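You operate a simulated robot arm through the tools that you are given. There is no shell and no other tool.

You are at the controls of a simulated robot arm. One attempt, no reset.

## Task
Wipe up the spill, then top the yellow mug up to about the stripe.
Fine: cloth back where it lay, pot back on the mat.
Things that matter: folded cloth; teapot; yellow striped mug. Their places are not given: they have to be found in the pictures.

Only the result counts: the job must be done as asked and must still hold three seconds after the hand-in. Knocking over, shifting, dropping, spilling or breaking anything else fails it. Flat cloth is picked up by pressing the open fingertips on it (5 to 10 N) and closing them slowly along it; thin cloth reads only 2 to 8 mm in the jaws.

## Robot
A 6-joint arm with a two-finger parallel gripper, fixed in place. Base frame: the origin is on the floor under the middle of its stand, x ahead of it, y to its left, z up. Lengths are in mm, angles in degrees, forces in N, time in s.
With the tool pointing down near the work surface it reaches from about 300 to 660 mm from the base axis. Its first joint turns from -115.0 to 115.0 degrees. Payload 3.43 kg.
The TCP is the grasp point between the finger pads, 34 mm short of the fingertips. In the tool frame z runs along the fingers and y along their closing line. Largest opening 128 mm; finger width 24, thickness 12; the body of the gripper, 48 by 130 mm, starts 96 mm behind the TCP.
Orientation is told as [roll, pitch, yaw] about the base's x, y, z axes, in that order, counted from this pose: with the fingers straight down and closing along the base's y, the tool's x points along the base's -x, its y along +y and its z along -z.

## Interface
- The arm moves only by the tool servo_tool. Its argument "commands" is a list of rows, each a list of 7 numbers: the turn, a rotation vector about the tool's x, y, z in rad, then the shift along the tool's x, y, z in mm, then the closure, from 0 (fully open) to 1 (shut). In form: [[rx, ry, rz, dx, dy, dz, grip], ...]. A call has 1 to 20 rows; each row is the pose to reach, as a shift and turn from the pose commanded when the call began, along the tool's axes at that moment. Rows are played at 5 a second. More than 50 mm and 8.6 degrees between two rows, or a gripper value outside its range, and nothing of the call is played. A pose out of reach is approached as far as the arm can. The call stops where the force on the tool passes 40 N (or 10 N more than at its start, if that is more) or the arm is blocked; 0.2 s more then pass. The fingers move at their own pace (about 153 mm/s each) and stop on an object; they squeeze with about 26 N. The grip force told is the motor's: it shows also when the fingers shut on nothing. Time passes only in rows, and 0.2 s behind the last, so rows that repeat a pose let the fingers close. The reply holds the time, the measured pose of the TCP, the force on the tool along the base axes, the opening and the grip force, in the units named above and with some noise, with the torque about the TCP (base axes, N m) and any sound that the robot's microphone picked up.
- Cameras (640 x 400 px; columns grow to the right, rows downward): "scene" is fixed at [400.5, -505.2, 1635.8]; the picture's right is [1.00, -0.08, 0.00], its down [-0.04, -0.47, -0.88] and it looks along [0.07, 0.88, -0.47] (base axes); focal length 325 px, centre (320, 200). "wrist" rides on the gripper at [76, -11, -160] in the tool frame; the picture's right is [0.15, 0.99, 0.00], its down [-0.88, 0.13, -0.46] and it looks along [-0.45, 0.07, 0.89] (tool axes); focal length 234 px, centre (320, 200).
- capture(camera): a new picture of that camera. No time passes.
- slide_trunk(by): slides the trunk up (or, below 0, down) by that many mm; the arm rides with it, the base frame stays. It gives what a move gives, with no picture.
- probe_pixels(camera, pixels): for up to 12 pixels [column, row] of the newest picture of that camera ("zoom" is the newest enlarged one), the place [x, y, z] in the base frame of the surface seen there, good to about 3 mm, but the place of the scene camera against the robot may be out by one fixed shift of up to 12 mm in any direction. No time passes.
- inspect(camera, box): a new picture of the part [left, top, right, bottom] of that camera's present view, enlarged. No time passes.
- close_job(): hands the job in; it is judged then, once.

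Unless the task says otherwise, let go and move clear before handing in.

The tools are called after "Request:" as name(argument=value, ...) on one line, values as JSON. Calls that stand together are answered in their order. servo_tool: Moves the arm, as the interface text tells. Its arguments: {"type":"object","properties":{"commands":{"type":"array","items":{"type":"array","items":{"type":"number"}}}},"required":["commands"]} The other tools are called the same way: slide_trunk (by) moves the trunk up or down; capture (camera) takes a picture; probe_pixels (camera, pixels) gives the place of the surface under pixels of a picture; inspect (camera, box) takes an enlarged picture of a part of a camera's view; close_job () hands the job in.

At the start:

```text
t: 0.0
ee_pos: [213.5, 307.8, 1297.0]
orientation: [0.0, 0.1, -0.1]
wrist_force: [0.7, 0.0, 0.1]
ft_torque: [-0.03, 0.02, 0.03]
width: 128.3
grasp_force: 0.1
trunk travel left (down, up): [-900.0, 90.0]
```

scene: 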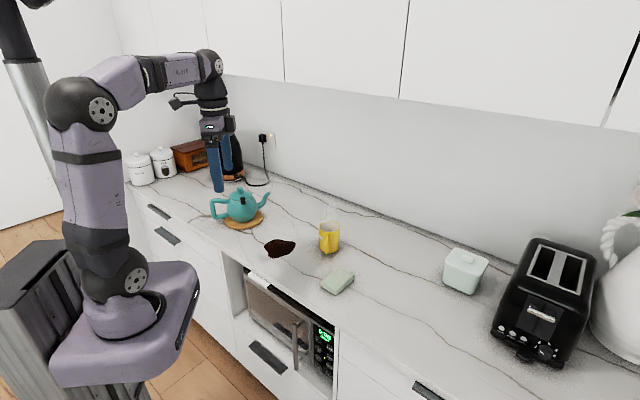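
wrist: 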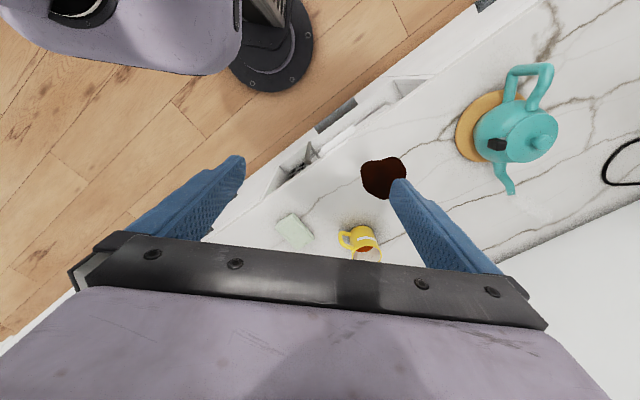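

The pictures show the teal teapot on a cork mat at scene (240,205), a dark spill at (280,248), the yellow mug at (329,238) and the folded cloth at (338,280). I'll enlarge these and probe their places first.

Request:
inspect(camera="scene", box=[190, 170, 370, 300])

Request:
probe_pixels(camera="scene", pixels=[[280, 248], [266, 245], [295, 242], [276, 257], [338, 280], [329, 238], [323, 283], [355, 273], [240, 205], [215, 210], [267, 197], [240, 225]])

Request:
probe_pixels(camera="wrist", pixels=[[383, 178], [295, 230], [278, 217], [310, 240], [291, 243], [296, 214], [366, 240], [345, 238], [540, 138], [505, 145], [508, 190], [545, 75]])

```text
3.08 times, centred on (280, 235) of scene
```

zoom: 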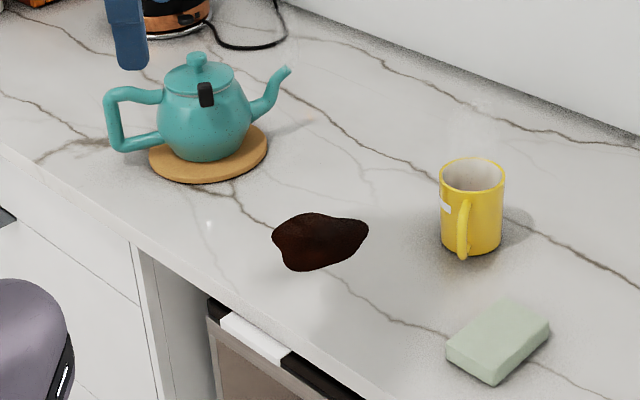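

```text
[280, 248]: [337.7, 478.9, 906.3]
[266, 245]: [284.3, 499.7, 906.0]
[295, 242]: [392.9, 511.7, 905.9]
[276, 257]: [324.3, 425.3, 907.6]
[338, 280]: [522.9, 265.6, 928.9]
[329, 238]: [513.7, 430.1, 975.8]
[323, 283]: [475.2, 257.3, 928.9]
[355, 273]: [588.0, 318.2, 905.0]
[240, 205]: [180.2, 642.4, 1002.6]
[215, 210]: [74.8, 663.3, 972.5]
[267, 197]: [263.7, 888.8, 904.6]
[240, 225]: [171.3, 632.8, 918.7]
```

```text
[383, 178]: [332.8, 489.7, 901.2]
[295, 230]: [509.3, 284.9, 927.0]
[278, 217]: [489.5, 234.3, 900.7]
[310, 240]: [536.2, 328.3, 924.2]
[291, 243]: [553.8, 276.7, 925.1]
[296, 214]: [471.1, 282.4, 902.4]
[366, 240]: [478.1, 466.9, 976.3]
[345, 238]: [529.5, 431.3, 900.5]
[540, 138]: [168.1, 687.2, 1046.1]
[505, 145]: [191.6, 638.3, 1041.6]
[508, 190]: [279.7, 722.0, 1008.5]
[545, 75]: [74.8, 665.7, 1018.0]
```

Counter top is near z=901; the cloth is a thick folded pad with its top near z=926 (wrist probes). I'll enlarge the wrist view on the cloth, mug and spill to get the shapes and orientations.

Request:
inspect(camera="wrist", box=[260, 140, 420, 270])

```text
3.08 times, centred on (340, 205) of wrist
```

zoom: 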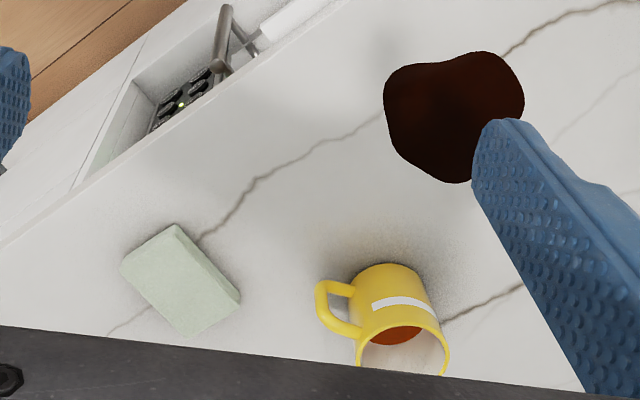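

Request:
probe_pixels(camera="zoom", pixels=[[124, 262], [174, 227], [238, 300], [188, 334], [240, 291], [180, 285], [320, 290], [345, 325], [384, 300], [430, 300], [400, 335], [441, 360]])

Request:
probe_pixels(camera="zoom", pixels=[[386, 85], [400, 160], [455, 180], [478, 55], [520, 105], [435, 68], [500, 115], [392, 130], [70, 180], [20, 230], [300, 25], [150, 110]])

```text
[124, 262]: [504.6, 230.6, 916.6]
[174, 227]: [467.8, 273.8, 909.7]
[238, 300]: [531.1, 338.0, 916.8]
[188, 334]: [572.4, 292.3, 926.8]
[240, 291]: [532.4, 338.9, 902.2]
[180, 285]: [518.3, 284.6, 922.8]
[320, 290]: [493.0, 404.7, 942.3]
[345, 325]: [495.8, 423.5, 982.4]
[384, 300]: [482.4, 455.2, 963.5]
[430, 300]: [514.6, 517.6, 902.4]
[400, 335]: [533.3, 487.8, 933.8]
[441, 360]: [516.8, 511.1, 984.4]
```

```text
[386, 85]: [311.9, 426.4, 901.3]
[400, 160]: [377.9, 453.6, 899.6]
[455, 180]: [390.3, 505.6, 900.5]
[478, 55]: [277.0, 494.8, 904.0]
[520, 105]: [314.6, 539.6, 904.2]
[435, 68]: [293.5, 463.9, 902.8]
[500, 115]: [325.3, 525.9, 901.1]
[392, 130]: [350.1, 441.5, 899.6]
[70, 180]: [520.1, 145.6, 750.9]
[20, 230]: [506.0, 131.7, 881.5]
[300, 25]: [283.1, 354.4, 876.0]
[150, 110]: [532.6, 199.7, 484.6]
```

The cloth is a folded pad about 90 x 57 x 25 mm centred near (519, 284), its long side at about 45°. The spill covers about x 277–390, y 426–540. I'll move above the cloth, turning the tool 45° so the fingers close across its short side.

Request:
servo_tool(commands=[[0, 0, -0.0785, -30.5, -2.4, 23.7, 0], [0, 0, -0.157, -61, -4.8, 47.4, 0], [0, 0, -0.2355, -91.5, -7.2, 71.1, 0], [0, 0, -0.314, -122, -9.6, 94.8, 0], [0, 0, -0.3925, -152.5, -12, 118.5, 0], [0, 0, -0.471, -183, -14.4, 142.2, 0], [0, 0, -0.5495, -213.5, -16.8, 165.9, 0], [0, 0, -0.628, -244, -19.2, 189.6, 0], [0, 0, -0.7065, -274.5, -21.6, 213.3, 0], [0, 0, -0.785, -305, -24, 237, 0], [0, 0, -0.785, -305, -24, 237, 0]])

Request:
capture(camera="wrist")

Request:
capture(camera="scene")

```text
t: 2.4
ee_pos: [519.0, 282.6, 1059.9]
orientation: [-0.1, -0.1, 45.1]
wrist_force: [0.0, -0.1, 0.4]
ft_torque: [-0.02, -0.04, 0.01]
width: 127.7
grasp_force: 0.0
trunk travel left (down, up): [-900.0, 90.0]
```

```text
taken
```

wrist: 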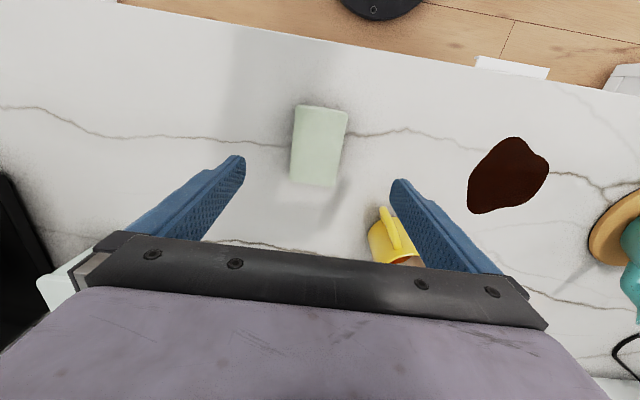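

```text
taken
```

scene: 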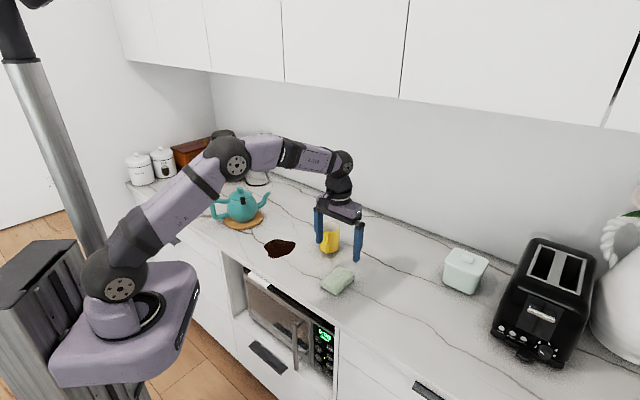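

The arm is over the cloth (wrist view, cloth at (318,143)), and the spill shows fully at (508,175). I'll probe the cloth corners, the spill outline and the mug from here.

Request:
probe_pixels(camera="wrist", pixels=[[297, 106], [346, 111], [337, 182], [291, 176], [318, 145], [338, 150], [294, 140], [335, 180], [292, 176], [322, 108], [316, 178], [343, 130]])

Request:
probe_pixels(camera="wrist", pixels=[[515, 138], [548, 168], [545, 185], [520, 205], [475, 212], [468, 190], [490, 152], [380, 215], [388, 235], [400, 262], [370, 240], [385, 258]])

Request:
inspect(camera="wrist", box=[260, 80, 420, 280])

```text
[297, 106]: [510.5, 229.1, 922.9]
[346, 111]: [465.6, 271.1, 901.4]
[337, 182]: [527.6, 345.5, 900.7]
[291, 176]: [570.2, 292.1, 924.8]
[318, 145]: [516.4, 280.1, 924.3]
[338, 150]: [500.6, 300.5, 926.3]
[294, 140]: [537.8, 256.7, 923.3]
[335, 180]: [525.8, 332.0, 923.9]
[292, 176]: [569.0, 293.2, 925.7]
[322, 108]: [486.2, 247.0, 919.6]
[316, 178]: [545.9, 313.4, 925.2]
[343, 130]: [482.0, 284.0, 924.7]
```

```text
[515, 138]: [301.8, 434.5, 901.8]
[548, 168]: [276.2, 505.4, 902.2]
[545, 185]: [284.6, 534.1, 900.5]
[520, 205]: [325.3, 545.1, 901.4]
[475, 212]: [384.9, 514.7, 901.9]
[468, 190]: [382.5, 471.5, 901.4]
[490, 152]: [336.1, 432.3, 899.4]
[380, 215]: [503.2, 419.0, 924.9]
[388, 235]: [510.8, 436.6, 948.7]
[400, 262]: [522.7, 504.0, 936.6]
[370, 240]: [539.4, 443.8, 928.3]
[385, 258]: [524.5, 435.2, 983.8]
```

```text
2.00 times, centred on (340, 180) of wrist
```

zoom: 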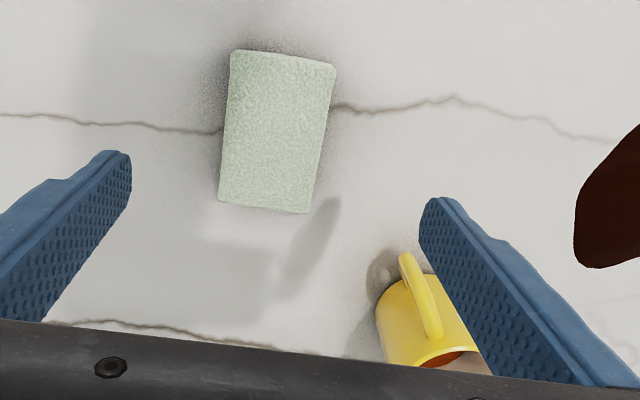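

The cloth's top corners average to (518, 282) and its long side lies at about 46°, so the current pose is centred on it. I'll descend to TCP z≈940 (tips about 5 mm above the counter) and close across the short side.

Request:
servo_tool(commands=[[0, 0, 0, 0, 0, 40, 0], [0, 0, 0, 0, 0, 80, 0], [0, 0, 0, 0, 0, 100, 0], [0, 0, 0, 0, 0, 112, 0], [0, 0, 0, 0, 0, 119.5, 0], [0, 0, 0, 0, 0, 119.5, 0.3], [0, 0, 0, 0, 0, 119.5, 0.45], [0, 0, 0, 0, 0, 119.5, 0.55], [0, 0, 0, 0, 0, 119.5, 0.65], [0, 0, 0, 0, 0, 119.5, 0.8], [0, 0, 0, 0, 0, 119.5, 1], [0, 0, 0, 0, 0, 119.5, 1]])

Request:
capture(camera="wrist")

Request:
capture(camera="scene")

```text
t: 5.0
ee_pos: [517.9, 284.1, 939.8]
orientation: [0.0, 0.0, 45.0]
wrist_force: [-0.3, 0.0, 1.1]
ft_torque: [-0.01, -0.02, 0.01]
width: 64.0
grasp_force: 26.4
trunk travel left (down, up): [-900.0, 90.0]
```

```text
taken
```

wrist: 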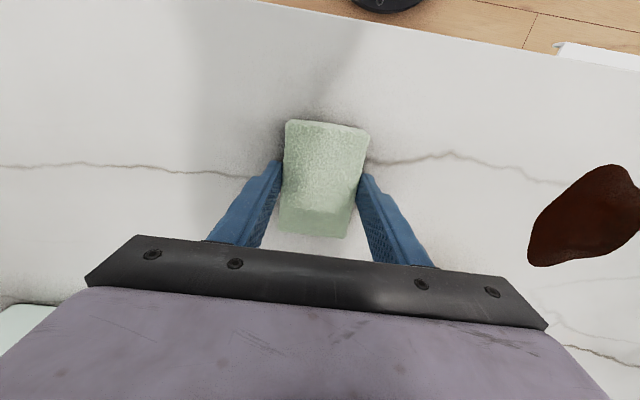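

```text
taken
```

scene: 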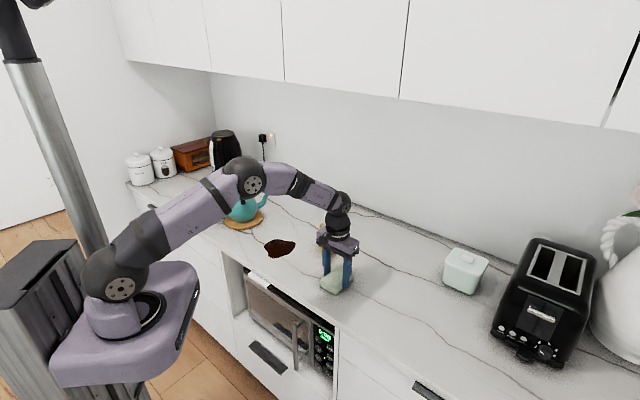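

The fingers stopped at 64 mm with 26 N, so the cloth is held. I'll lift it 100 mm, carry it clear of the mug and hover beside the near edge of the spill.

Request:
servo_tool(commands=[[0, 0, 0, 0, 0, -20, 1], [0, 0, 0, 0, 0, -60, 1], [0, 0, 0, 0, 0, -100, 1], [0, 0, 0, 3, 40, -100, 1], [0, 0, 0, 7, 80, -100, 1], [0, 0, 0, 10, 120, -100, 1], [0, 0, 0, 13, 160, -100, 1], [0, 0, 0, 16.3, 198.7, -100, 1], [0, 0, 0, 16.3, 198.7, -60, 1], [0, 0, 0, 16.3, 198.7, -45, 1], [0, 0, 0, 16.3, 198.7, -45, 1]])

Request:
capture(camera="wrist")

Request:
capture(camera="scene")

```text
t: 7.4
ee_pos: [365.6, 413.7, 985.5]
orientation: [0.0, 0.0, 45.0]
wrist_force: [0.7, -0.4, 0.1]
ft_torque: [0.0, 0.0, 0.02]
width: 63.7
grasp_force: 25.7
trunk travel left (down, up): [-900.0, 90.0]
```

```text
taken
```

wrist: 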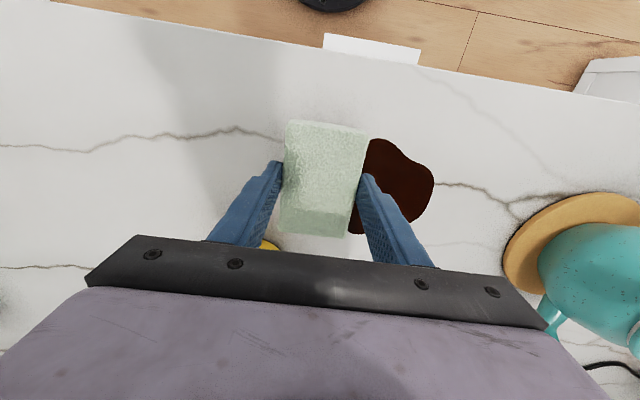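

```text
taken
```

scene: 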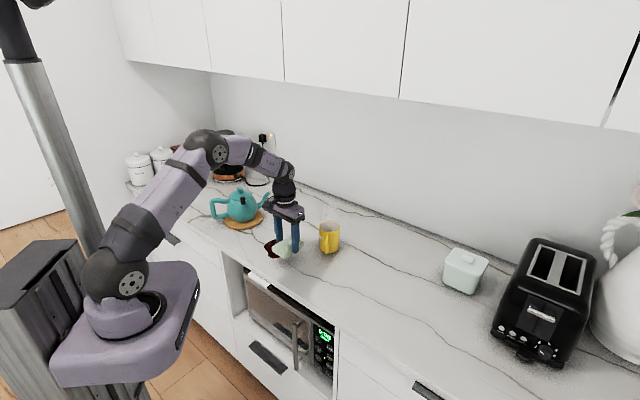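

The cloth is held (63.7 mm, 25.7 N), hovering beside the spill that shows at wrist (398,188). I'll lower it in small steps onto the counter and look for a light contact force.

Request:
servo_tool(commands=[[0, 0, 0, 0, 0, 20, 1], [0, 0, 0, 0, 0, 38, 1], [0, 0, 0, 0, 0, 43, 1], [0, 0, 0, 0, 0, 45, 1], [0, 0, 0, 0, 0, 46, 1], [0, 0, 0, 0, 0, 46, 1]])

```text
t: 8.8
ee_pos: [364.9, 412.6, 941.2]
orientation: [0.1, 0.0, 45.1]
wrist_force: [0.7, -0.2, 3.8]
ft_torque: [-0.21, -0.01, 0.02]
width: 63.9
grasp_force: 25.9
trunk travel left (down, up): [-900.0, 90.0]
```

Contact force is now about 3.8 N, so the cloth is touching. I'll press about 1 mm more and make the first sweep along the near half of the spill, then return along the far half.

Request:
servo_tool(commands=[[0, 0, 0, 0, 0, 1, 1], [0, 0, 0, 0, 15, 1.2, 1], [0, 0, 0, 0, 30, 1.2, 1], [0, 0, 0, 0, 45, 1.2, 1], [0, 0, 0, 0, 60, 1.2, 1], [0, 0, 0, 0, 75, 1.2, 1], [0, 0, 0, 0, 90, 1.2, 1], [0, 0, 0, 0, 105, 1.2, 1], [0, 0, 0, 0, 120, 1.2, 1], [0, 0, 0, 0, 135, 1.2, 1], [0, 0, 0, 0, 150, 1.2, 1], [0, 0, 0, 0, 150, 1.2, 1]])

Request:
capture(camera="wrist")

Request:
inspect(camera="scene", box=[190, 170, 370, 300])

```text
t: 11.4
ee_pos: [260.2, 519.1, 940.5]
orientation: [0.0, -0.1, 44.9]
wrist_force: [5.1, -5.9, 19.4]
ft_torque: [-0.23, -0.3, -0.02]
width: 64.0
grasp_force: 26.1
trunk travel left (down, up): [-900.0, 90.0]
```

```text
taken
```

wrist: 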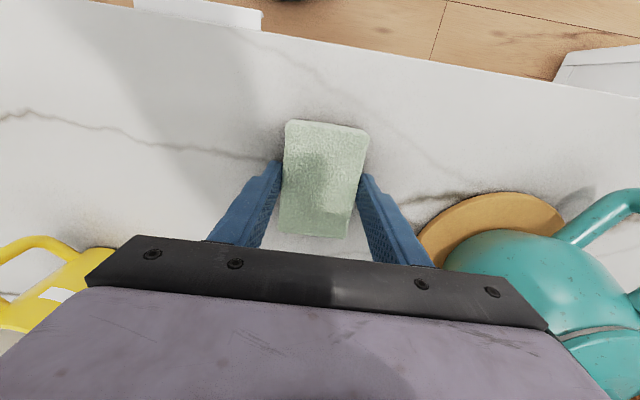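

```text
3.08 times, centred on (280, 235) of scene
```

zoom: 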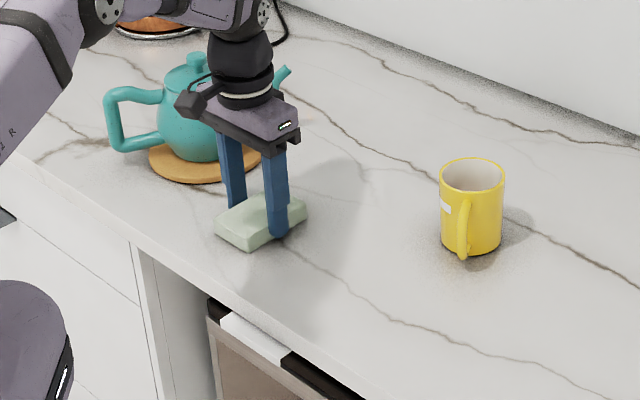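

The dark patch no longer shows anywhere around scene-zoom (320,240), though the gripper hides part of it. Pressure rose to 19 N, so I'll ease up, shift to the far half and sweep back more lightly to be sure.

Request:
servo_tool(commands=[[0, 0, 0, 0, 0, -1, 1], [0, 0, 0, -14, 0, -1.2, 1], [0, 0, 0, -28, 0, -1.2, 1], [0, 0, 0, -42, 0, -1.2, 1], [0, 0, 0, -56, 0, -1.2, 1], [0, 0, 0, -56, -15, -1.2, 1], [0, 0, 0, -56, -30, -1.2, 1], [0, 0, 0, -56, -45, -1.2, 1], [0, 0, 0, -56, -60, -1.2, 1], [0, 0, 0, -56, -75, -1.2, 1], [0, 0, 0, -56, -90, -1.2, 1], [0, 0, 0, -56, -105, -1.2, 1], [0, 0, 0, -56, -120, -1.2, 1], [0, 0, 0, -56, -120, -30, 1], [0, 0, 0, -40, -120, -70, 1], [0, 0, 0, -20, -120, -100, 1], [0, 0, 0, -20, -120, -100, 1]])

Request:
capture(camera="wrist")

Request:
inspect(camera="scene", box=[190, 170, 370, 300])

```text
t: 15.0
ee_pos: [359.4, 449.9, 1037.5]
orientation: [-0.1, 0.1, 45.0]
wrist_force: [0.1, 0.1, -1.2]
ft_torque: [0.01, 0.0, 0.04]
width: 64.0
grasp_force: 26.1
out of reach, approached as far as the arm can: row 5
trunk travel left (down, up): [-900.0, 90.0]
```

```text
taken
```

wrist: 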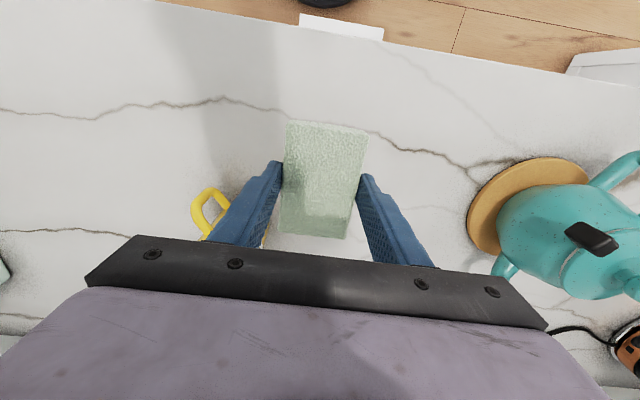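

```text
3.08 times, centred on (280, 235) of scene
```

zoom: 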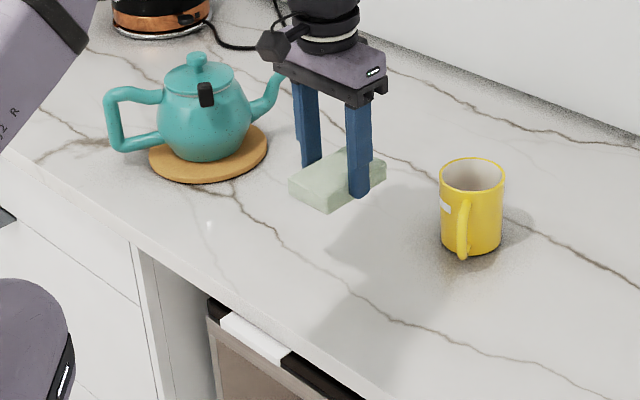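

The spill area (scene zoom (320,240), wrist (380,150)) is clean now. Next I'll take the cloth back to where it lay; meanwhile a closer look at the pot.

Request:
inspect(camera="wrist", box=[460, 130, 640, 320])

Request:
servo_tool(commands=[[0, 0, 0, -2, -40, -5, 1], [0, 0, 0, -3, -80, -5, 1], [0, 0, 0, -5, -120, -5, 1], [0, 0, 0, -7, -160, -5, 1], [0, 0, 0, -8, -200, -5, 1], [0, 0, 0, 4.7, -229.5, 0, 1], [0, 0, 0, 4.7, -229.5, 0, 1]])

Request:
capture(camera="wrist")

```text
2.11 times, centred on (550, 225) of wrist
```

zoom: 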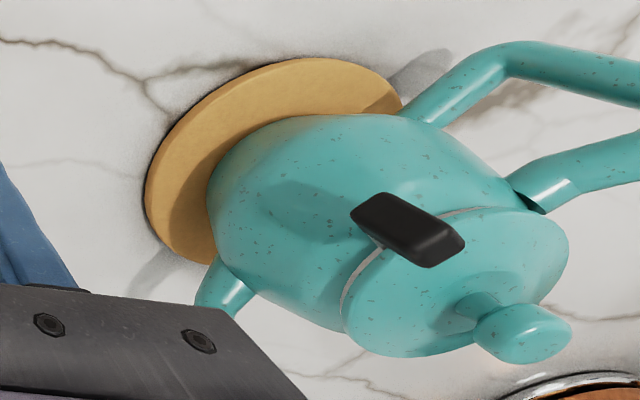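

```text
t: 16.6
ee_pos: [515.6, 281.9, 1036.0]
orientation: [0.0, 0.0, 45.0]
wrist_force: [-0.7, -0.3, -0.8]
ft_torque: [-0.02, -0.03, -0.01]
width: 64.0
grasp_force: 25.7
trunk travel left (down, up): [-900.0, 90.0]
```

```text
taken
```

wrist: 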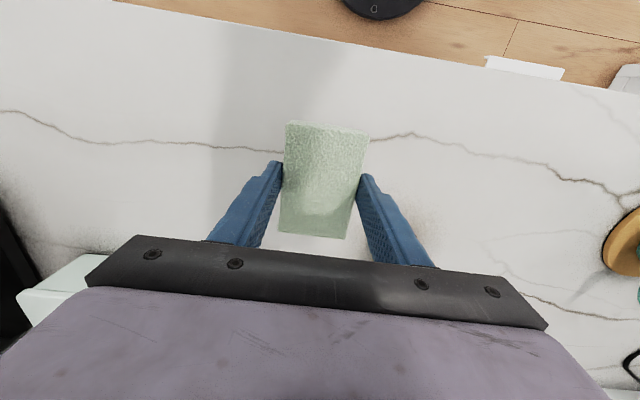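

The black piece at wrist-zoom (408,228) looks like a clip at the pot's lid rim. The cloth is above its old place; I'll lower it the same 98 mm that I lifted it, then check the contact force before letting go.

Request:
servo_tool(commands=[[0, 0, 0, -1.2, 0.8, 40, 1], [0, 0, 0, -1.2, 0.8, 75, 1], [0, 0, 0, -1.2, 0.8, 90, 1], [0, 0, 0, -1.2, 0.8, 94, 1], [0, 0, 0, -1.2, 0.8, 96, 1], [0, 0, 0, -1.2, 0.8, 96, 1]])

```text
t: 18.0
ee_pos: [517.4, 284.3, 941.3]
orientation: [0.0, 0.0, 45.0]
wrist_force: [-0.6, -0.2, -0.9]
ft_torque: [-0.03, -0.01, -0.05]
width: 64.1
grasp_force: 26.1
trunk travel left (down, up): [-900.0, 90.0]
```

Request:
servo_tool(commands=[[0, 0, 0, 0, 0, 1, 1], [0, 0, 0, 0, 0, 2, 1], [0, 0, 0, 0, 0, 2, 1]])

```text
t: 18.8
ee_pos: [517.9, 284.6, 940.1]
orientation: [0.1, 0.0, 45.0]
wrist_force: [0.3, 0.4, -0.2]
ft_torque: [-0.01, 0.01, -0.01]
width: 64.0
grasp_force: 25.6
trunk travel left (down, up): [-900.0, 90.0]
```

Force is still near zero (-0.2 N), so the cloth is just about touching. I'll lower 1.5 mm more and then open the fingers.

Request:
servo_tool(commands=[[0, 0, 0, 0, 0, 1, 1], [0, 0, 0, 0, 0, 1.5, 1], [0, 0, 0, 0, 0, 1.5, 1]])

```text
t: 19.6
ee_pos: [517.7, 283.7, 939.5]
orientation: [0.1, -0.1, 45.1]
wrist_force: [-1.9, -1.6, 11.3]
ft_torque: [-0.1, 0.25, 0.0]
width: 64.1
grasp_force: 26.1
trunk travel left (down, up): [-900.0, 90.0]
```

Contact is firm now (11 N). I'll ease off slightly, open the fingers and rise straight up.

Request:
servo_tool(commands=[[0, 0, 0, 0, 0, -0.7, 1], [0, 0, 0, 0, 0, -0.7, 0.45], [0, 0, 0, 0, 0, -0.7, 0.3], [0, 0, 0, 0, 0, -0.7, 0], [0, 0, 0, 0, 0, -0.7, 0], [0, 0, 0, 0, 0, -40, 0], [0, 0, 0, 0, 0, -80, 0], [0, 0, 0, 0, 0, -120, 0], [0, 0, 0, 0, 0, -150, 0], [0, 0, 0, 0, 0, -150, 0]])

Request:
capture(camera="wrist")

Request:
inspect(camera="scene", box=[190, 170, 370, 300])

```text
t: 21.8
ee_pos: [516.2, 284.2, 1089.7]
orientation: [-0.1, 0.0, 45.0]
wrist_force: [-0.3, -0.4, -0.3]
ft_torque: [0.03, 0.02, -0.02]
width: 127.9
grasp_force: 0.1
trunk travel left (down, up): [-900.0, 90.0]
```

```text
taken
```

wrist: 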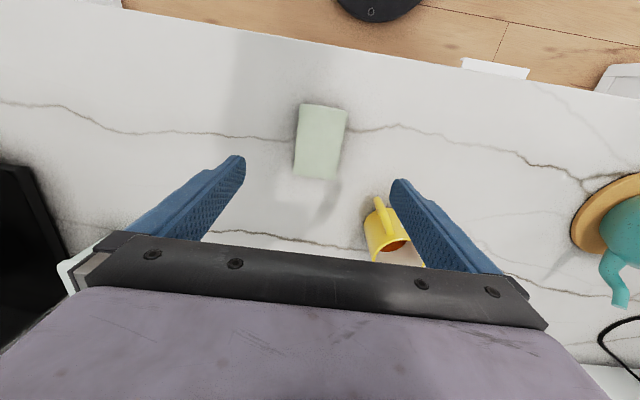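

```text
3.08 times, centred on (280, 235) of scene
```

zoom: 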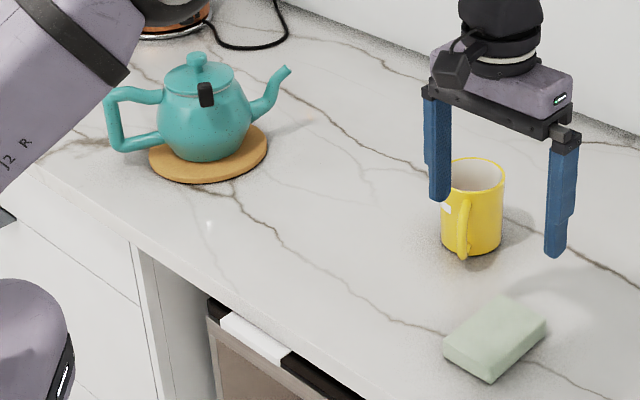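

The cloth is back on its old spot (scene zoom corners within a pixel or two), and the counter is clean. Now I'll go up and over to get a better view of the teapot from above.

Request:
servo_tool(commands=[[0, 0, 0.0785, 5.7, 39, -18, 0], [0, 0, 0.157, 11.3, 78, -36, 0], [0, 0, 0.2355, 17, 117, -54, 0], [0, 0, 0.314, 22.6, 156, -72, 0], [0, 0, 0.3925, 28.3, 195, -90, 0], [0, 0, 0.471, 34, 234, -108, 0], [0, 0, 0.5495, 39.6, 273, -126, 0], [0, 0, 0.628, 45.3, 312, -144, 0], [0, 0, 0.7065, 51, 351, -162, 0], [0, 0, 0.785, 56.6, 390, -180, 0], [0, 0, 0.785, 56.6, 390, -180, 0]])

Request:
capture(camera="wrist")

Request:
capture(camera="scene")

```text
t: 24.2
ee_pos: [200.8, 506.7, 1260.8]
orientation: [-0.1, 0.1, -0.1]
wrist_force: [-0.5, -0.1, 0.8]
ft_torque: [-0.03, 0.04, 0.02]
width: 128.2
grasp_force: 0.0
out of reach, approached as far as the arm can: row 10, 11
trunk travel left (down, up): [-900.0, 90.0]
```

```text
taken
```

wrist: 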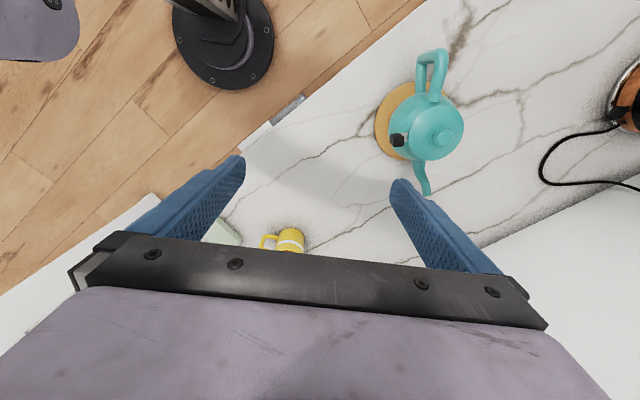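

```text
taken
```

scene: 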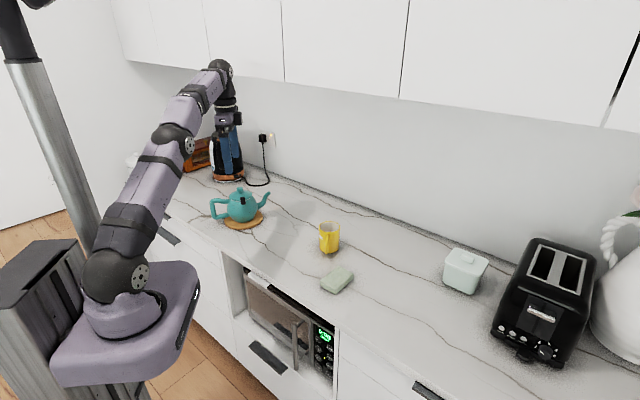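

The pot is at wrist (430,120), handle end at (440,60), spout at (424,180). I'll enlarge it and probe handle, spout and lid.

Request:
inspect(camera="wrist", box=[360, 35, 500, 205])

Request:
inspect(camera="scene", box=[200, 175, 280, 235])

```text
2.35 times, centred on (430, 120) of wrist
```

zoom: 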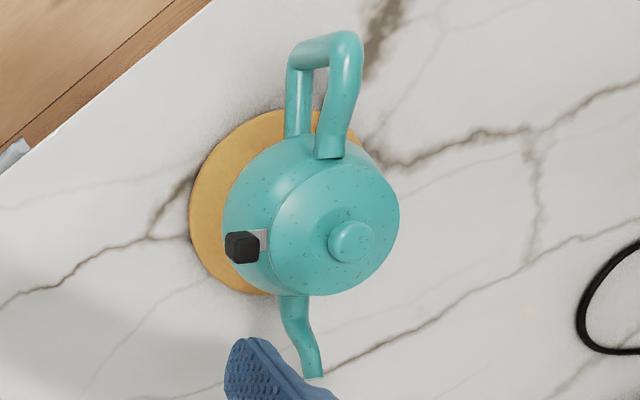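

```text
6.67 times, centred on (240, 205) of scene
```

zoom: 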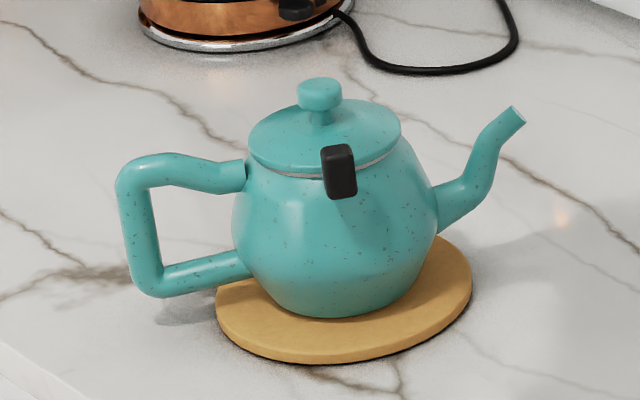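

Request:
probe_pixels(camera="zoom", pixels=[[140, 220], [120, 210], [160, 175], [205, 172], [145, 275], [200, 272], [240, 178], [320, 90], [513, 115], [338, 170], [338, 190], [340, 300]])

Request:
probe_pixels(camera="zoom", pixels=[[250, 250], [430, 250], [230, 295], [465, 290], [330, 355], [246, 150], [400, 130], [455, 200], [492, 150], [152, 160], [330, 150], [345, 150]])

Request:
probe_pixels(camera="wrist", pixels=[[424, 62], [440, 52], [444, 70], [420, 88], [437, 95], [442, 140], [396, 139], [404, 139], [410, 120], [424, 180], [384, 120], [428, 190]])

```text
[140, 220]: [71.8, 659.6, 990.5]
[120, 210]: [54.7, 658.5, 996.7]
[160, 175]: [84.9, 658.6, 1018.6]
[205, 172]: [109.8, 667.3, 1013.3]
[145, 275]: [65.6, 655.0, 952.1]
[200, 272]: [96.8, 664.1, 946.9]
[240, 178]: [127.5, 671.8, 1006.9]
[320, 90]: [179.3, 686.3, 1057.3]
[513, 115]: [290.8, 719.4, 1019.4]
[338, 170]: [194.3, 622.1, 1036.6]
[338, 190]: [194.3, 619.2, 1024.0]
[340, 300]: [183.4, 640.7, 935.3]
```

```text
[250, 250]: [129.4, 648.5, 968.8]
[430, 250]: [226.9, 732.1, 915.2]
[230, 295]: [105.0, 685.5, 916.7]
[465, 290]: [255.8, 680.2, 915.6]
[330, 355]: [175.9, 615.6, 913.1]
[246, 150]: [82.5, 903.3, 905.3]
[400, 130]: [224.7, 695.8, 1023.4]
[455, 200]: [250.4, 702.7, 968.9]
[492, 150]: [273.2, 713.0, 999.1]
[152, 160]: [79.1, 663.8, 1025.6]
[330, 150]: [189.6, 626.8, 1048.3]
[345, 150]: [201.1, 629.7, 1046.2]
```

```text
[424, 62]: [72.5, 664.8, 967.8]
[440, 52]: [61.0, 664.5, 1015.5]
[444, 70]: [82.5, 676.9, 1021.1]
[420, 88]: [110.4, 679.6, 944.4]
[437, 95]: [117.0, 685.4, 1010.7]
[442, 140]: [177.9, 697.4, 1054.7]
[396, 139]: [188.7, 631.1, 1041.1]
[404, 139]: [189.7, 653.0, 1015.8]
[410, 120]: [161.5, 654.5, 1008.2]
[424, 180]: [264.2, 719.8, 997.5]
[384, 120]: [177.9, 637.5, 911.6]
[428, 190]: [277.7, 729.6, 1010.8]
```

The pot axis runs at about 15° from base x: handle bar near (62,667), upper handle arm at z≈1000–1020, pot/mat centre near (172,697), spout tip near (281,727,1013). The last target was out of reach, so I'll first step back to a reachable pose and read the true position.

Request:
servo_tool(commands=[[0, 0, 0, 0, -30, 30, 0], [0, 0, 0, 0, -60, 60, 0.3], [0, 0, 0, 0, -60, 60, 0.6], [0, 0, 0, 0, -60, 60, 0.6]])

```text
t: 25.2
ee_pos: [199.4, 447.2, 1200.9]
orientation: [0.0, 0.0, -0.1]
wrist_force: [0.5, 0.1, 0.9]
ft_torque: [0.01, 0.01, -0.03]
width: 51.2
grasp_force: 0.0
trunk travel left (down, up): [-900.0, 90.0]
```

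Width is 51 mm and the tool sits at (199, 447, 1201). Now I'll swing the tool to horizontal, pointing along the normal of the pot's plane with the fingers one above the other, ending 140 mm short of the handle at z≈1060.

Request:
servo_tool(commands=[[-0.13006, 0.01748, -0.01748, 5.75, 7.75, 11.75, 0.6], [-0.26012, 0.03495, -0.03495, 11.5, 15.5, 23.5, 0.6], [-0.39018, 0.05243, -0.05243, 17.25, 23.25, 35.25, 0.6], [-0.52023, 0.0699, -0.0699, 23, 31, 47, 0.6], [-0.65029, 0.08738, -0.08738, 28.75, 38.75, 58.75, 0.6], [-0.78035, 0.10485, -0.10485, 34.5, 46.5, 70.5, 0.6], [-0.91041, 0.12233, -0.12233, 40.25, 54.25, 82.25, 0.6], [-1.04047, 0.1398, -0.1398, 46, 62, 94, 0.6], [-1.17053, 0.15728, -0.15728, 51.75, 69.75, 105.75, 0.6], [-1.30058, 0.17475, -0.17475, 57.5, 77.5, 117.5, 0.6], [-1.43064, 0.19223, -0.19223, 63.25, 85.25, 129.25, 0.6], [-1.5607, 0.2097, -0.2097, 69, 93, 141, 0.6], [-1.5607, 0.2097, -0.2097, 69, 93, 141, 0.6]])

Request:
capture(camera="wrist")

Request:
capture(camera="scene")

```text
t: 28.0
ee_pos: [128.9, 540.0, 1060.7]
orientation: [90.1, -0.1, 15.3]
wrist_force: [-0.2, -0.6, 0.1]
ft_torque: [-0.01, -0.04, 0.01]
width: 51.4
grasp_force: 0.1
trunk travel left (down, up): [-900.0, 90.0]
```

```text
taken
```

wrist: 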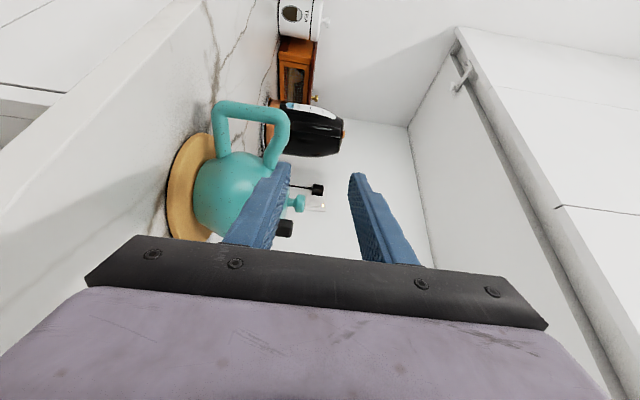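

```text
taken
```

scene: 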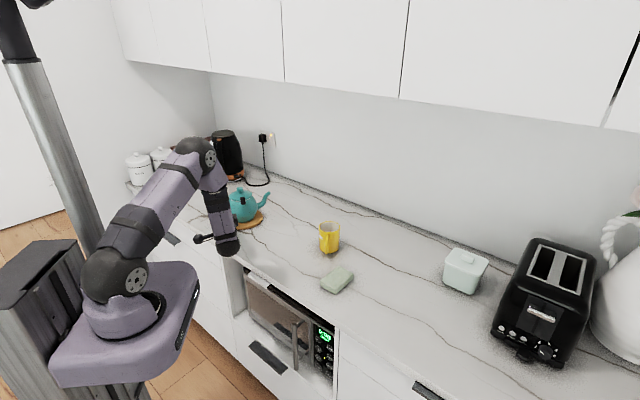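

The tool is horizontal as intended ([90.1, -0.1, 15.3]) and the handle loop is visible at wrist (250,130). Before grasping I'll test that the wrist can roll the nose-down 75° for pouring, and roll it back.

Request:
servo_tool(commands=[[0, 0, 0.14, 0, 0, 0, 0.6], [0, 0, 0.28, 0, 0, 0, 0.6], [0, 0, 0.42, 0, 0, 0, 0.6], [0, 0, 0.56, 0, 0, 0, 0.6], [0, 0, 0.7, 0, 0, 0, 0.6], [0, 0, 0.84, 0, 0, 0, 0.6], [0, 0, 0.98, 0, 0, 0, 0.6], [0, 0, 1.12, 0, 0, 0, 0.6], [0, 0, 1.26, 0, 0, 0, 0.6], [0, 0, 1.31, 0, 0, 0, 0.6], [0, 0, 1.31, 0, 0, 0, 0.6]])

Request:
capture(camera="wrist")

```text
t: 30.4
ee_pos: [130.4, 541.5, 1060.7]
orientation: [90.0, 75.0, 15.3]
wrist_force: [0.9, 0.9, -0.3]
ft_torque: [-0.01, 0.03, 0.02]
width: 51.4
grasp_force: 0.2
trunk travel left (down, up): [-900.0, 90.0]
```

```text
taken
```

wrist: 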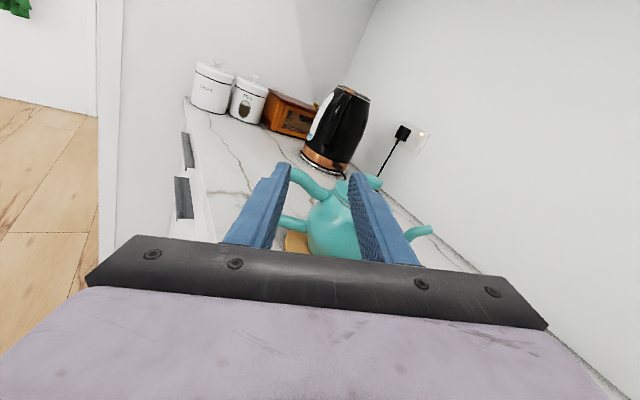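

The roll reaches 75° without trouble. I'll roll back to level and lower to handle height (z≈1010), still 140 mm short of the handle.

Request:
servo_tool(commands=[[0, 0, -0.14, 0, 0, 0, 0.6], [0, 0, -0.28, 0, 0, 0, 0.6], [0, 0, -0.42, 0, 0, 0, 0.6], [0, 0, -0.56, 0, 0, 0, 0.6], [0, 0, -0.7, 0, 0, 0, 0.6], [0, 0, -0.84, 0, 0, 0, 0.6], [0, 0, -0.98, 0, 0, 0, 0.6], [0, 0, -1.12, 0, 0, 0, 0.6], [0, 0, -1.26, 0, 0, 0, 0.6], [0, 0, -1.31, 0, 0, 0, 0.6], [0, 0, -1.31, 0, 0, 0, 0.6]])

Request:
servo_tool(commands=[[0, 0, 0, 0, -25, 0, 0.6], [0, 0, 0, 0, -50, 0, 0.6], [0, 0, 0, 0, -50, 0, 0.6]])

Request:
inspect(camera="wrist", box=[190, 80, 370, 240])

```text
t: 32.8
ee_pos: [130.1, 540.3, 1060.1]
orientation: [90.0, -0.1, 15.3]
wrist_force: [-0.3, -0.3, 0.1]
ft_torque: [0.03, -0.03, -0.03]
width: 51.4
grasp_force: 0.1
trunk travel left (down, up): [-900.0, 90.0]
```

```text
t: 33.6
ee_pos: [130.8, 540.9, 1010.4]
orientation: [90.0, 0.1, 15.4]
wrist_force: [0.0, -1.0, -0.7]
ft_torque: [-0.01, 0.0, -0.02]
width: 51.4
grasp_force: 0.2
trunk travel left (down, up): [-900.0, 90.0]
```

```text
2.50 times, centred on (280, 160) of wrist
```

zoom: 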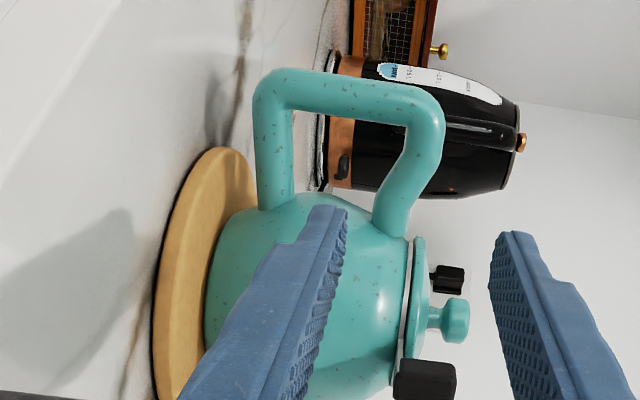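

Both lid clips show (zoom (427,380) and (447,280)), so the lid is held. I'll probe along the upper handle arm, bar and lower arm in this close view.

Request:
probe_pixels(camera="zoom", pixels=[[425, 110], [428, 135], [415, 160], [404, 185], [393, 215], [340, 92], [270, 95], [272, 130], [277, 180], [440, 130], [400, 140], [385, 180]])

Request:
probe_pixels(camera="zoom", pixels=[[300, 215], [340, 205], [380, 225], [455, 320], [425, 380], [235, 190], [350, 280], [390, 330], [370, 300], [310, 140], [380, 95], [345, 82]])

```text
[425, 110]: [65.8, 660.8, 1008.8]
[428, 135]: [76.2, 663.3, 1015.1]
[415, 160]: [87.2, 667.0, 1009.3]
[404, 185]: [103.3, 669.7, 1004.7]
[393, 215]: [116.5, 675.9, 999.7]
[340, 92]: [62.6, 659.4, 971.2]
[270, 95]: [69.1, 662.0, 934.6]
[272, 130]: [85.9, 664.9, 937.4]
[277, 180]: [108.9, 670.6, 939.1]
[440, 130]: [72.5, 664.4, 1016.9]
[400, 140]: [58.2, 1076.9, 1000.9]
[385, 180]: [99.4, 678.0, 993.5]
```

```text
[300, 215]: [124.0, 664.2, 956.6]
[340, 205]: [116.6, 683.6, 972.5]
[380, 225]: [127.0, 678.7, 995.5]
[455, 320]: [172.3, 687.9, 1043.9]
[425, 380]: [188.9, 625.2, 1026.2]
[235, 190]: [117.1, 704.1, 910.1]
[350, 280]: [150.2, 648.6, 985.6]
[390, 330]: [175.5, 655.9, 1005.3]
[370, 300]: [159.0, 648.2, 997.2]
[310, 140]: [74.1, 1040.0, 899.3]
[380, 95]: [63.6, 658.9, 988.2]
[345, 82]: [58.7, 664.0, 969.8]
```

The upper arm slopes about 17° down toward the body, its centre near (97, 678, 1006) at mid-span, with about 48 mm between bar and body. I'll roll the tool 17° to match, narrow the fingers to about 42 mm, line up, and look again before advancing.

Request:
servo_tool(commands=[[0, 0, 0.1, -1.3, -1.6, 0, 0.67], [0, 0, 0.2, -2.6, -3.2, 0, 0.67], [0, 0, 0.297, -3.9, -4.7, 0, 0.67], [0, 0, 0.297, -3.9, -4.7, 30, 0.67], [0, 0, 0.297, -3.9, -4.7, 60, 0.67], [0, 0, 0.297, -3.9, -4.7, 60, 0.67]])

Request:
inspect(camera="wrist", box=[230, 80, 390, 240])

Request:
inspect(camera="scene", box=[190, 170, 290, 245])

```text
t: 35.0
ee_pos: [117.3, 599.8, 1005.5]
orientation: [90.0, 17.0, 15.3]
wrist_force: [0.7, 0.1, -0.4]
ft_torque: [0.0, 0.03, -0.03]
width: 42.3
grasp_force: 0.0
trunk travel left (down, up): [-900.0, 90.0]
```

```text
2.50 times, centred on (310, 160) of wrist
```

zoom: 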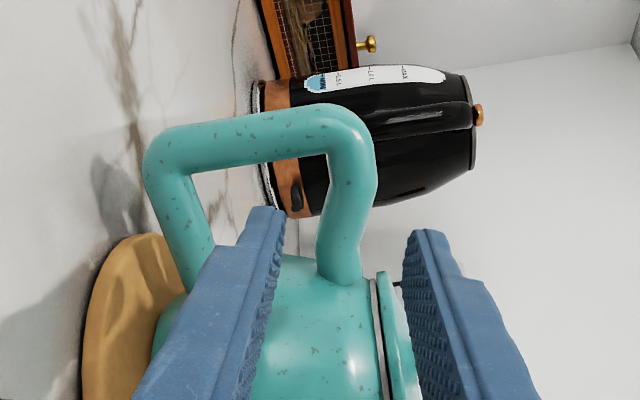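

```text
5.33 times, centred on (240, 208) of scene
```

zoom: 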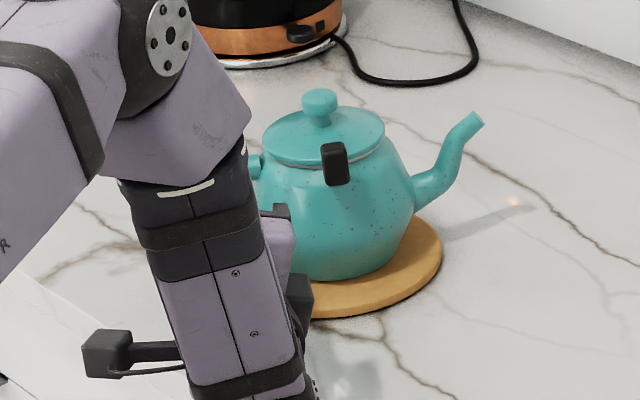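

The handle arm sits centred between the fingers in the wrist zoom (arm at (350,200), tool axis at about (344,201)) and is aligned with the pads. I'll correct 2 mm up and 3 mm toward the body and advance 55 mm, then look again.

Request:
servo_tool(commands=[[0, 0, 0, -3, 2, 0, 0.67], [0, 0, 0, -3, 2, 20, 0.67], [0, 0, 0, -3, 2, 40, 0.67], [0, 0, 0, -3, 2, 55, 0.67], [0, 0, 0, -3, 2, 55, 0.67]])

Request:
inspect(camera="wrist", box=[230, 80, 390, 240])

```text
t: 36.2
ee_pos: [107.0, 654.3, 1006.4]
orientation: [90.1, 17.1, 15.3]
wrist_force: [0.4, -0.1, 0.4]
ft_torque: [0.01, -0.01, -0.01]
width: 42.1
grasp_force: 0.0
trunk travel left (down, up): [-900.0, 90.0]
```

```text
2.50 times, centred on (310, 160) of wrist
```

zoom: 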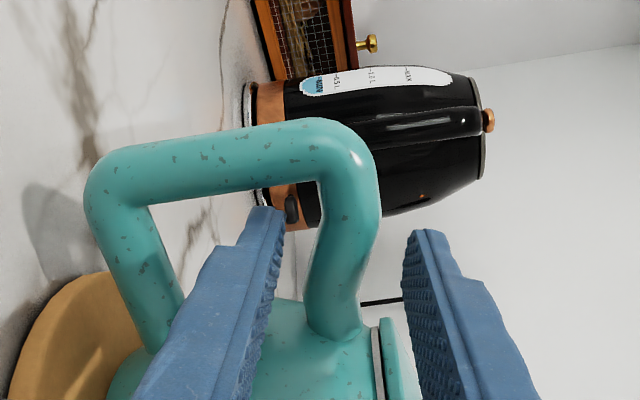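

The left finger is inside the loop with clearance to bar and body, and the arm is centred (342 vs axis 343). I'll advance the last 25 mm and close gently.

Request:
servo_tool(commands=[[0, 0, 0, 0, 0, 12, 0.67], [0, 0, 0, 0, 0, 25, 0.67], [0, 0, 0, 0, 0, 25, 0.67]])

Request:
inspect(camera="wrist", box=[230, 80, 390, 240])

```text
t: 37.0
ee_pos: [100.4, 678.5, 1005.3]
orientation: [90.0, 17.0, 15.3]
wrist_force: [1.0, 0.1, -0.4]
ft_torque: [-0.03, 0.01, 0.01]
width: 42.2
grasp_force: 0.1
trunk travel left (down, up): [-900.0, 90.0]
```

```text
2.50 times, centred on (310, 160) of wrist
```

zoom: 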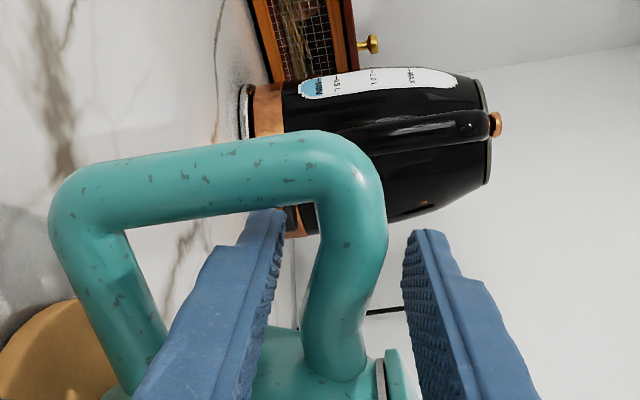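

The arm of the handle lies between the pads, about 1 mm below the tool axis. I'll close gradually onto it.

Request:
servo_tool(commands=[[0, 0, 0, 0, -0.8, 0, 0.72], [0, 0, 0, 0, -0.8, 0, 0.76], [0, 0, 0, 0, -0.8, 0, 0.8], [0, 0, 0, 0, -0.8, 0, 0.84], [0, 0, 0, 0, -0.8, 0, 0.9], [0, 0, 0, 0, -0.8, 0, 1], [0, 0, 0, 0, -0.8, 0, 1]])

Request:
capture(camera="wrist")

```text
t: 38.6
ee_pos: [100.2, 678.0, 1004.3]
orientation: [89.9, 17.0, 15.3]
wrist_force: [-2.4, -1.0, -0.5]
ft_torque: [-0.14, 0.56, 0.0]
width: 22.4
grasp_force: 25.8
trunk travel left (down, up): [-900.0, 90.0]
```

```text
taken
```

wrist: 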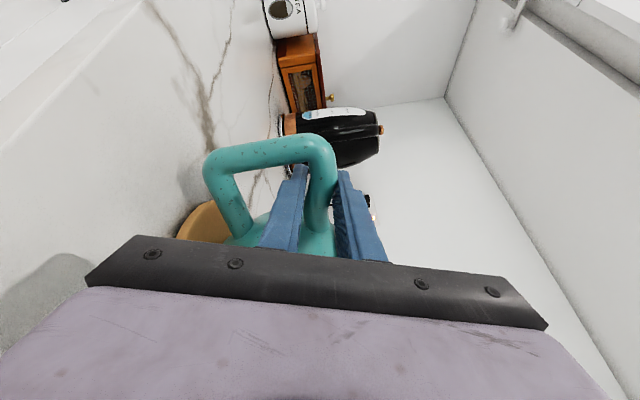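

The grip holds at 22.4 mm with 26 N. I'll lift 5 mm slowly and read weight and torque.

Request:
servo_tool(commands=[[0, 0, 0, 0.6, 1.9, 0, 1], [0, 0, 0, 1.2, 3.8, 0, 1], [0, 0, 0, 1.75, 5.7, 0, 1], [0, 0, 0, 1.75, 5.7, 0, 1]])

Request:
inspect(camera="scene", box=[190, 170, 290, 245])

Request:
capture(camera="wrist")

```text
t: 39.6
ee_pos: [100.4, 679.3, 1011.7]
orientation: [90.0, 17.1, 15.2]
wrist_force: [0.6, 0.1, -8.0]
ft_torque: [-0.13, 0.55, 0.01]
width: 22.2
grasp_force: 26.3
trunk travel left (down, up): [-900.0, 90.0]
```

```text
5.33 times, centred on (240, 208) of scene
```

zoom: 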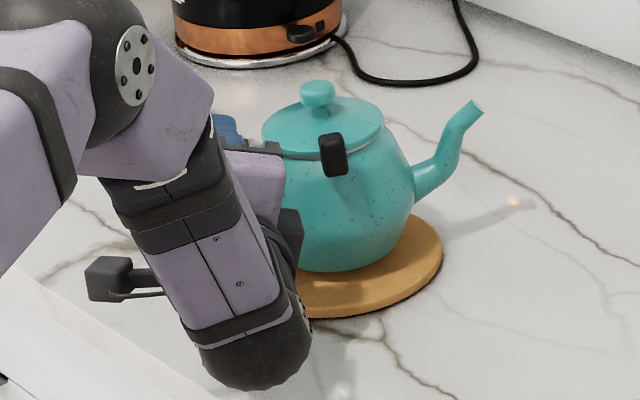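

```text
taken
```

wrist: 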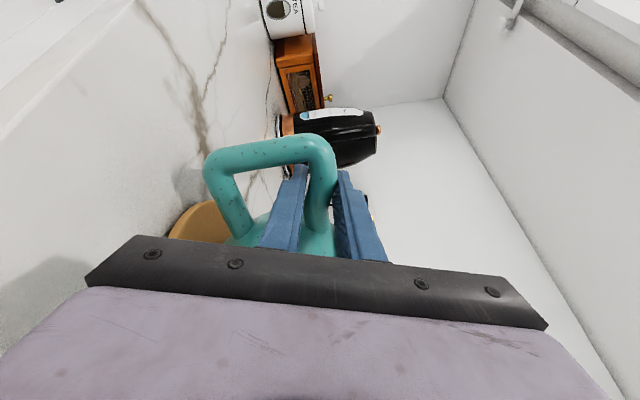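

Weight reads about 8 N with a steady torque of 0.55 N·m and no slip, so the pot is held. Now a close look at the mug in the scene view for its centre, rim, stripe and present level.

Request:
inspect(camera="scene", box=[309, 212, 353, 262])

```text
8.00 times, centred on (331, 237) of scene
```

zoom: 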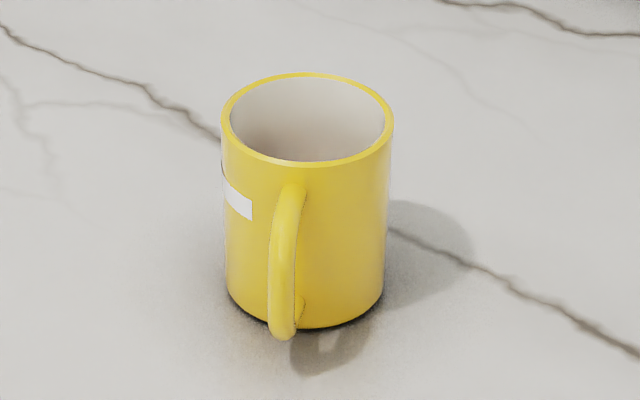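

Request:
probe_pixels(camera="zoom", pixels=[[307, 75], [307, 164], [225, 118], [388, 122], [250, 90], [365, 90], [240, 200], [226, 185], [248, 185], [280, 335], [307, 155], [340, 322]])

Request:
probe_pixels(camera="zoom", pixels=[[265, 78], [345, 80], [240, 145], [375, 147], [230, 210], [248, 217], [230, 290], [380, 290], [305, 140], [270, 130], [345, 130], [305, 115]])

```text
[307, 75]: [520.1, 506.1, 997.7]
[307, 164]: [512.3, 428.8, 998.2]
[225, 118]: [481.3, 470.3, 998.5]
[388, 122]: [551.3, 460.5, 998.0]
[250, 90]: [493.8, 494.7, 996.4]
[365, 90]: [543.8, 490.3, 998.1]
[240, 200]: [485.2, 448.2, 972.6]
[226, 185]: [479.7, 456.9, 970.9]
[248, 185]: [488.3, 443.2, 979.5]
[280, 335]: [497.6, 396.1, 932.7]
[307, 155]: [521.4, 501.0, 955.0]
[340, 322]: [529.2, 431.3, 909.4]
```

```text
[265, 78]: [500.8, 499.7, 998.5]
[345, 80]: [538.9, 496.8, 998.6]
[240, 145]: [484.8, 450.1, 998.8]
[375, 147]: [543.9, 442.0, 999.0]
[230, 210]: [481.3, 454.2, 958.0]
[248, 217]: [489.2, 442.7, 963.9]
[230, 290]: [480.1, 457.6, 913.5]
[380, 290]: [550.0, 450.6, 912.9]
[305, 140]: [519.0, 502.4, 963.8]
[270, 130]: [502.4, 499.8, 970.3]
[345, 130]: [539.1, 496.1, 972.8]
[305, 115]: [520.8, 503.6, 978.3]
```

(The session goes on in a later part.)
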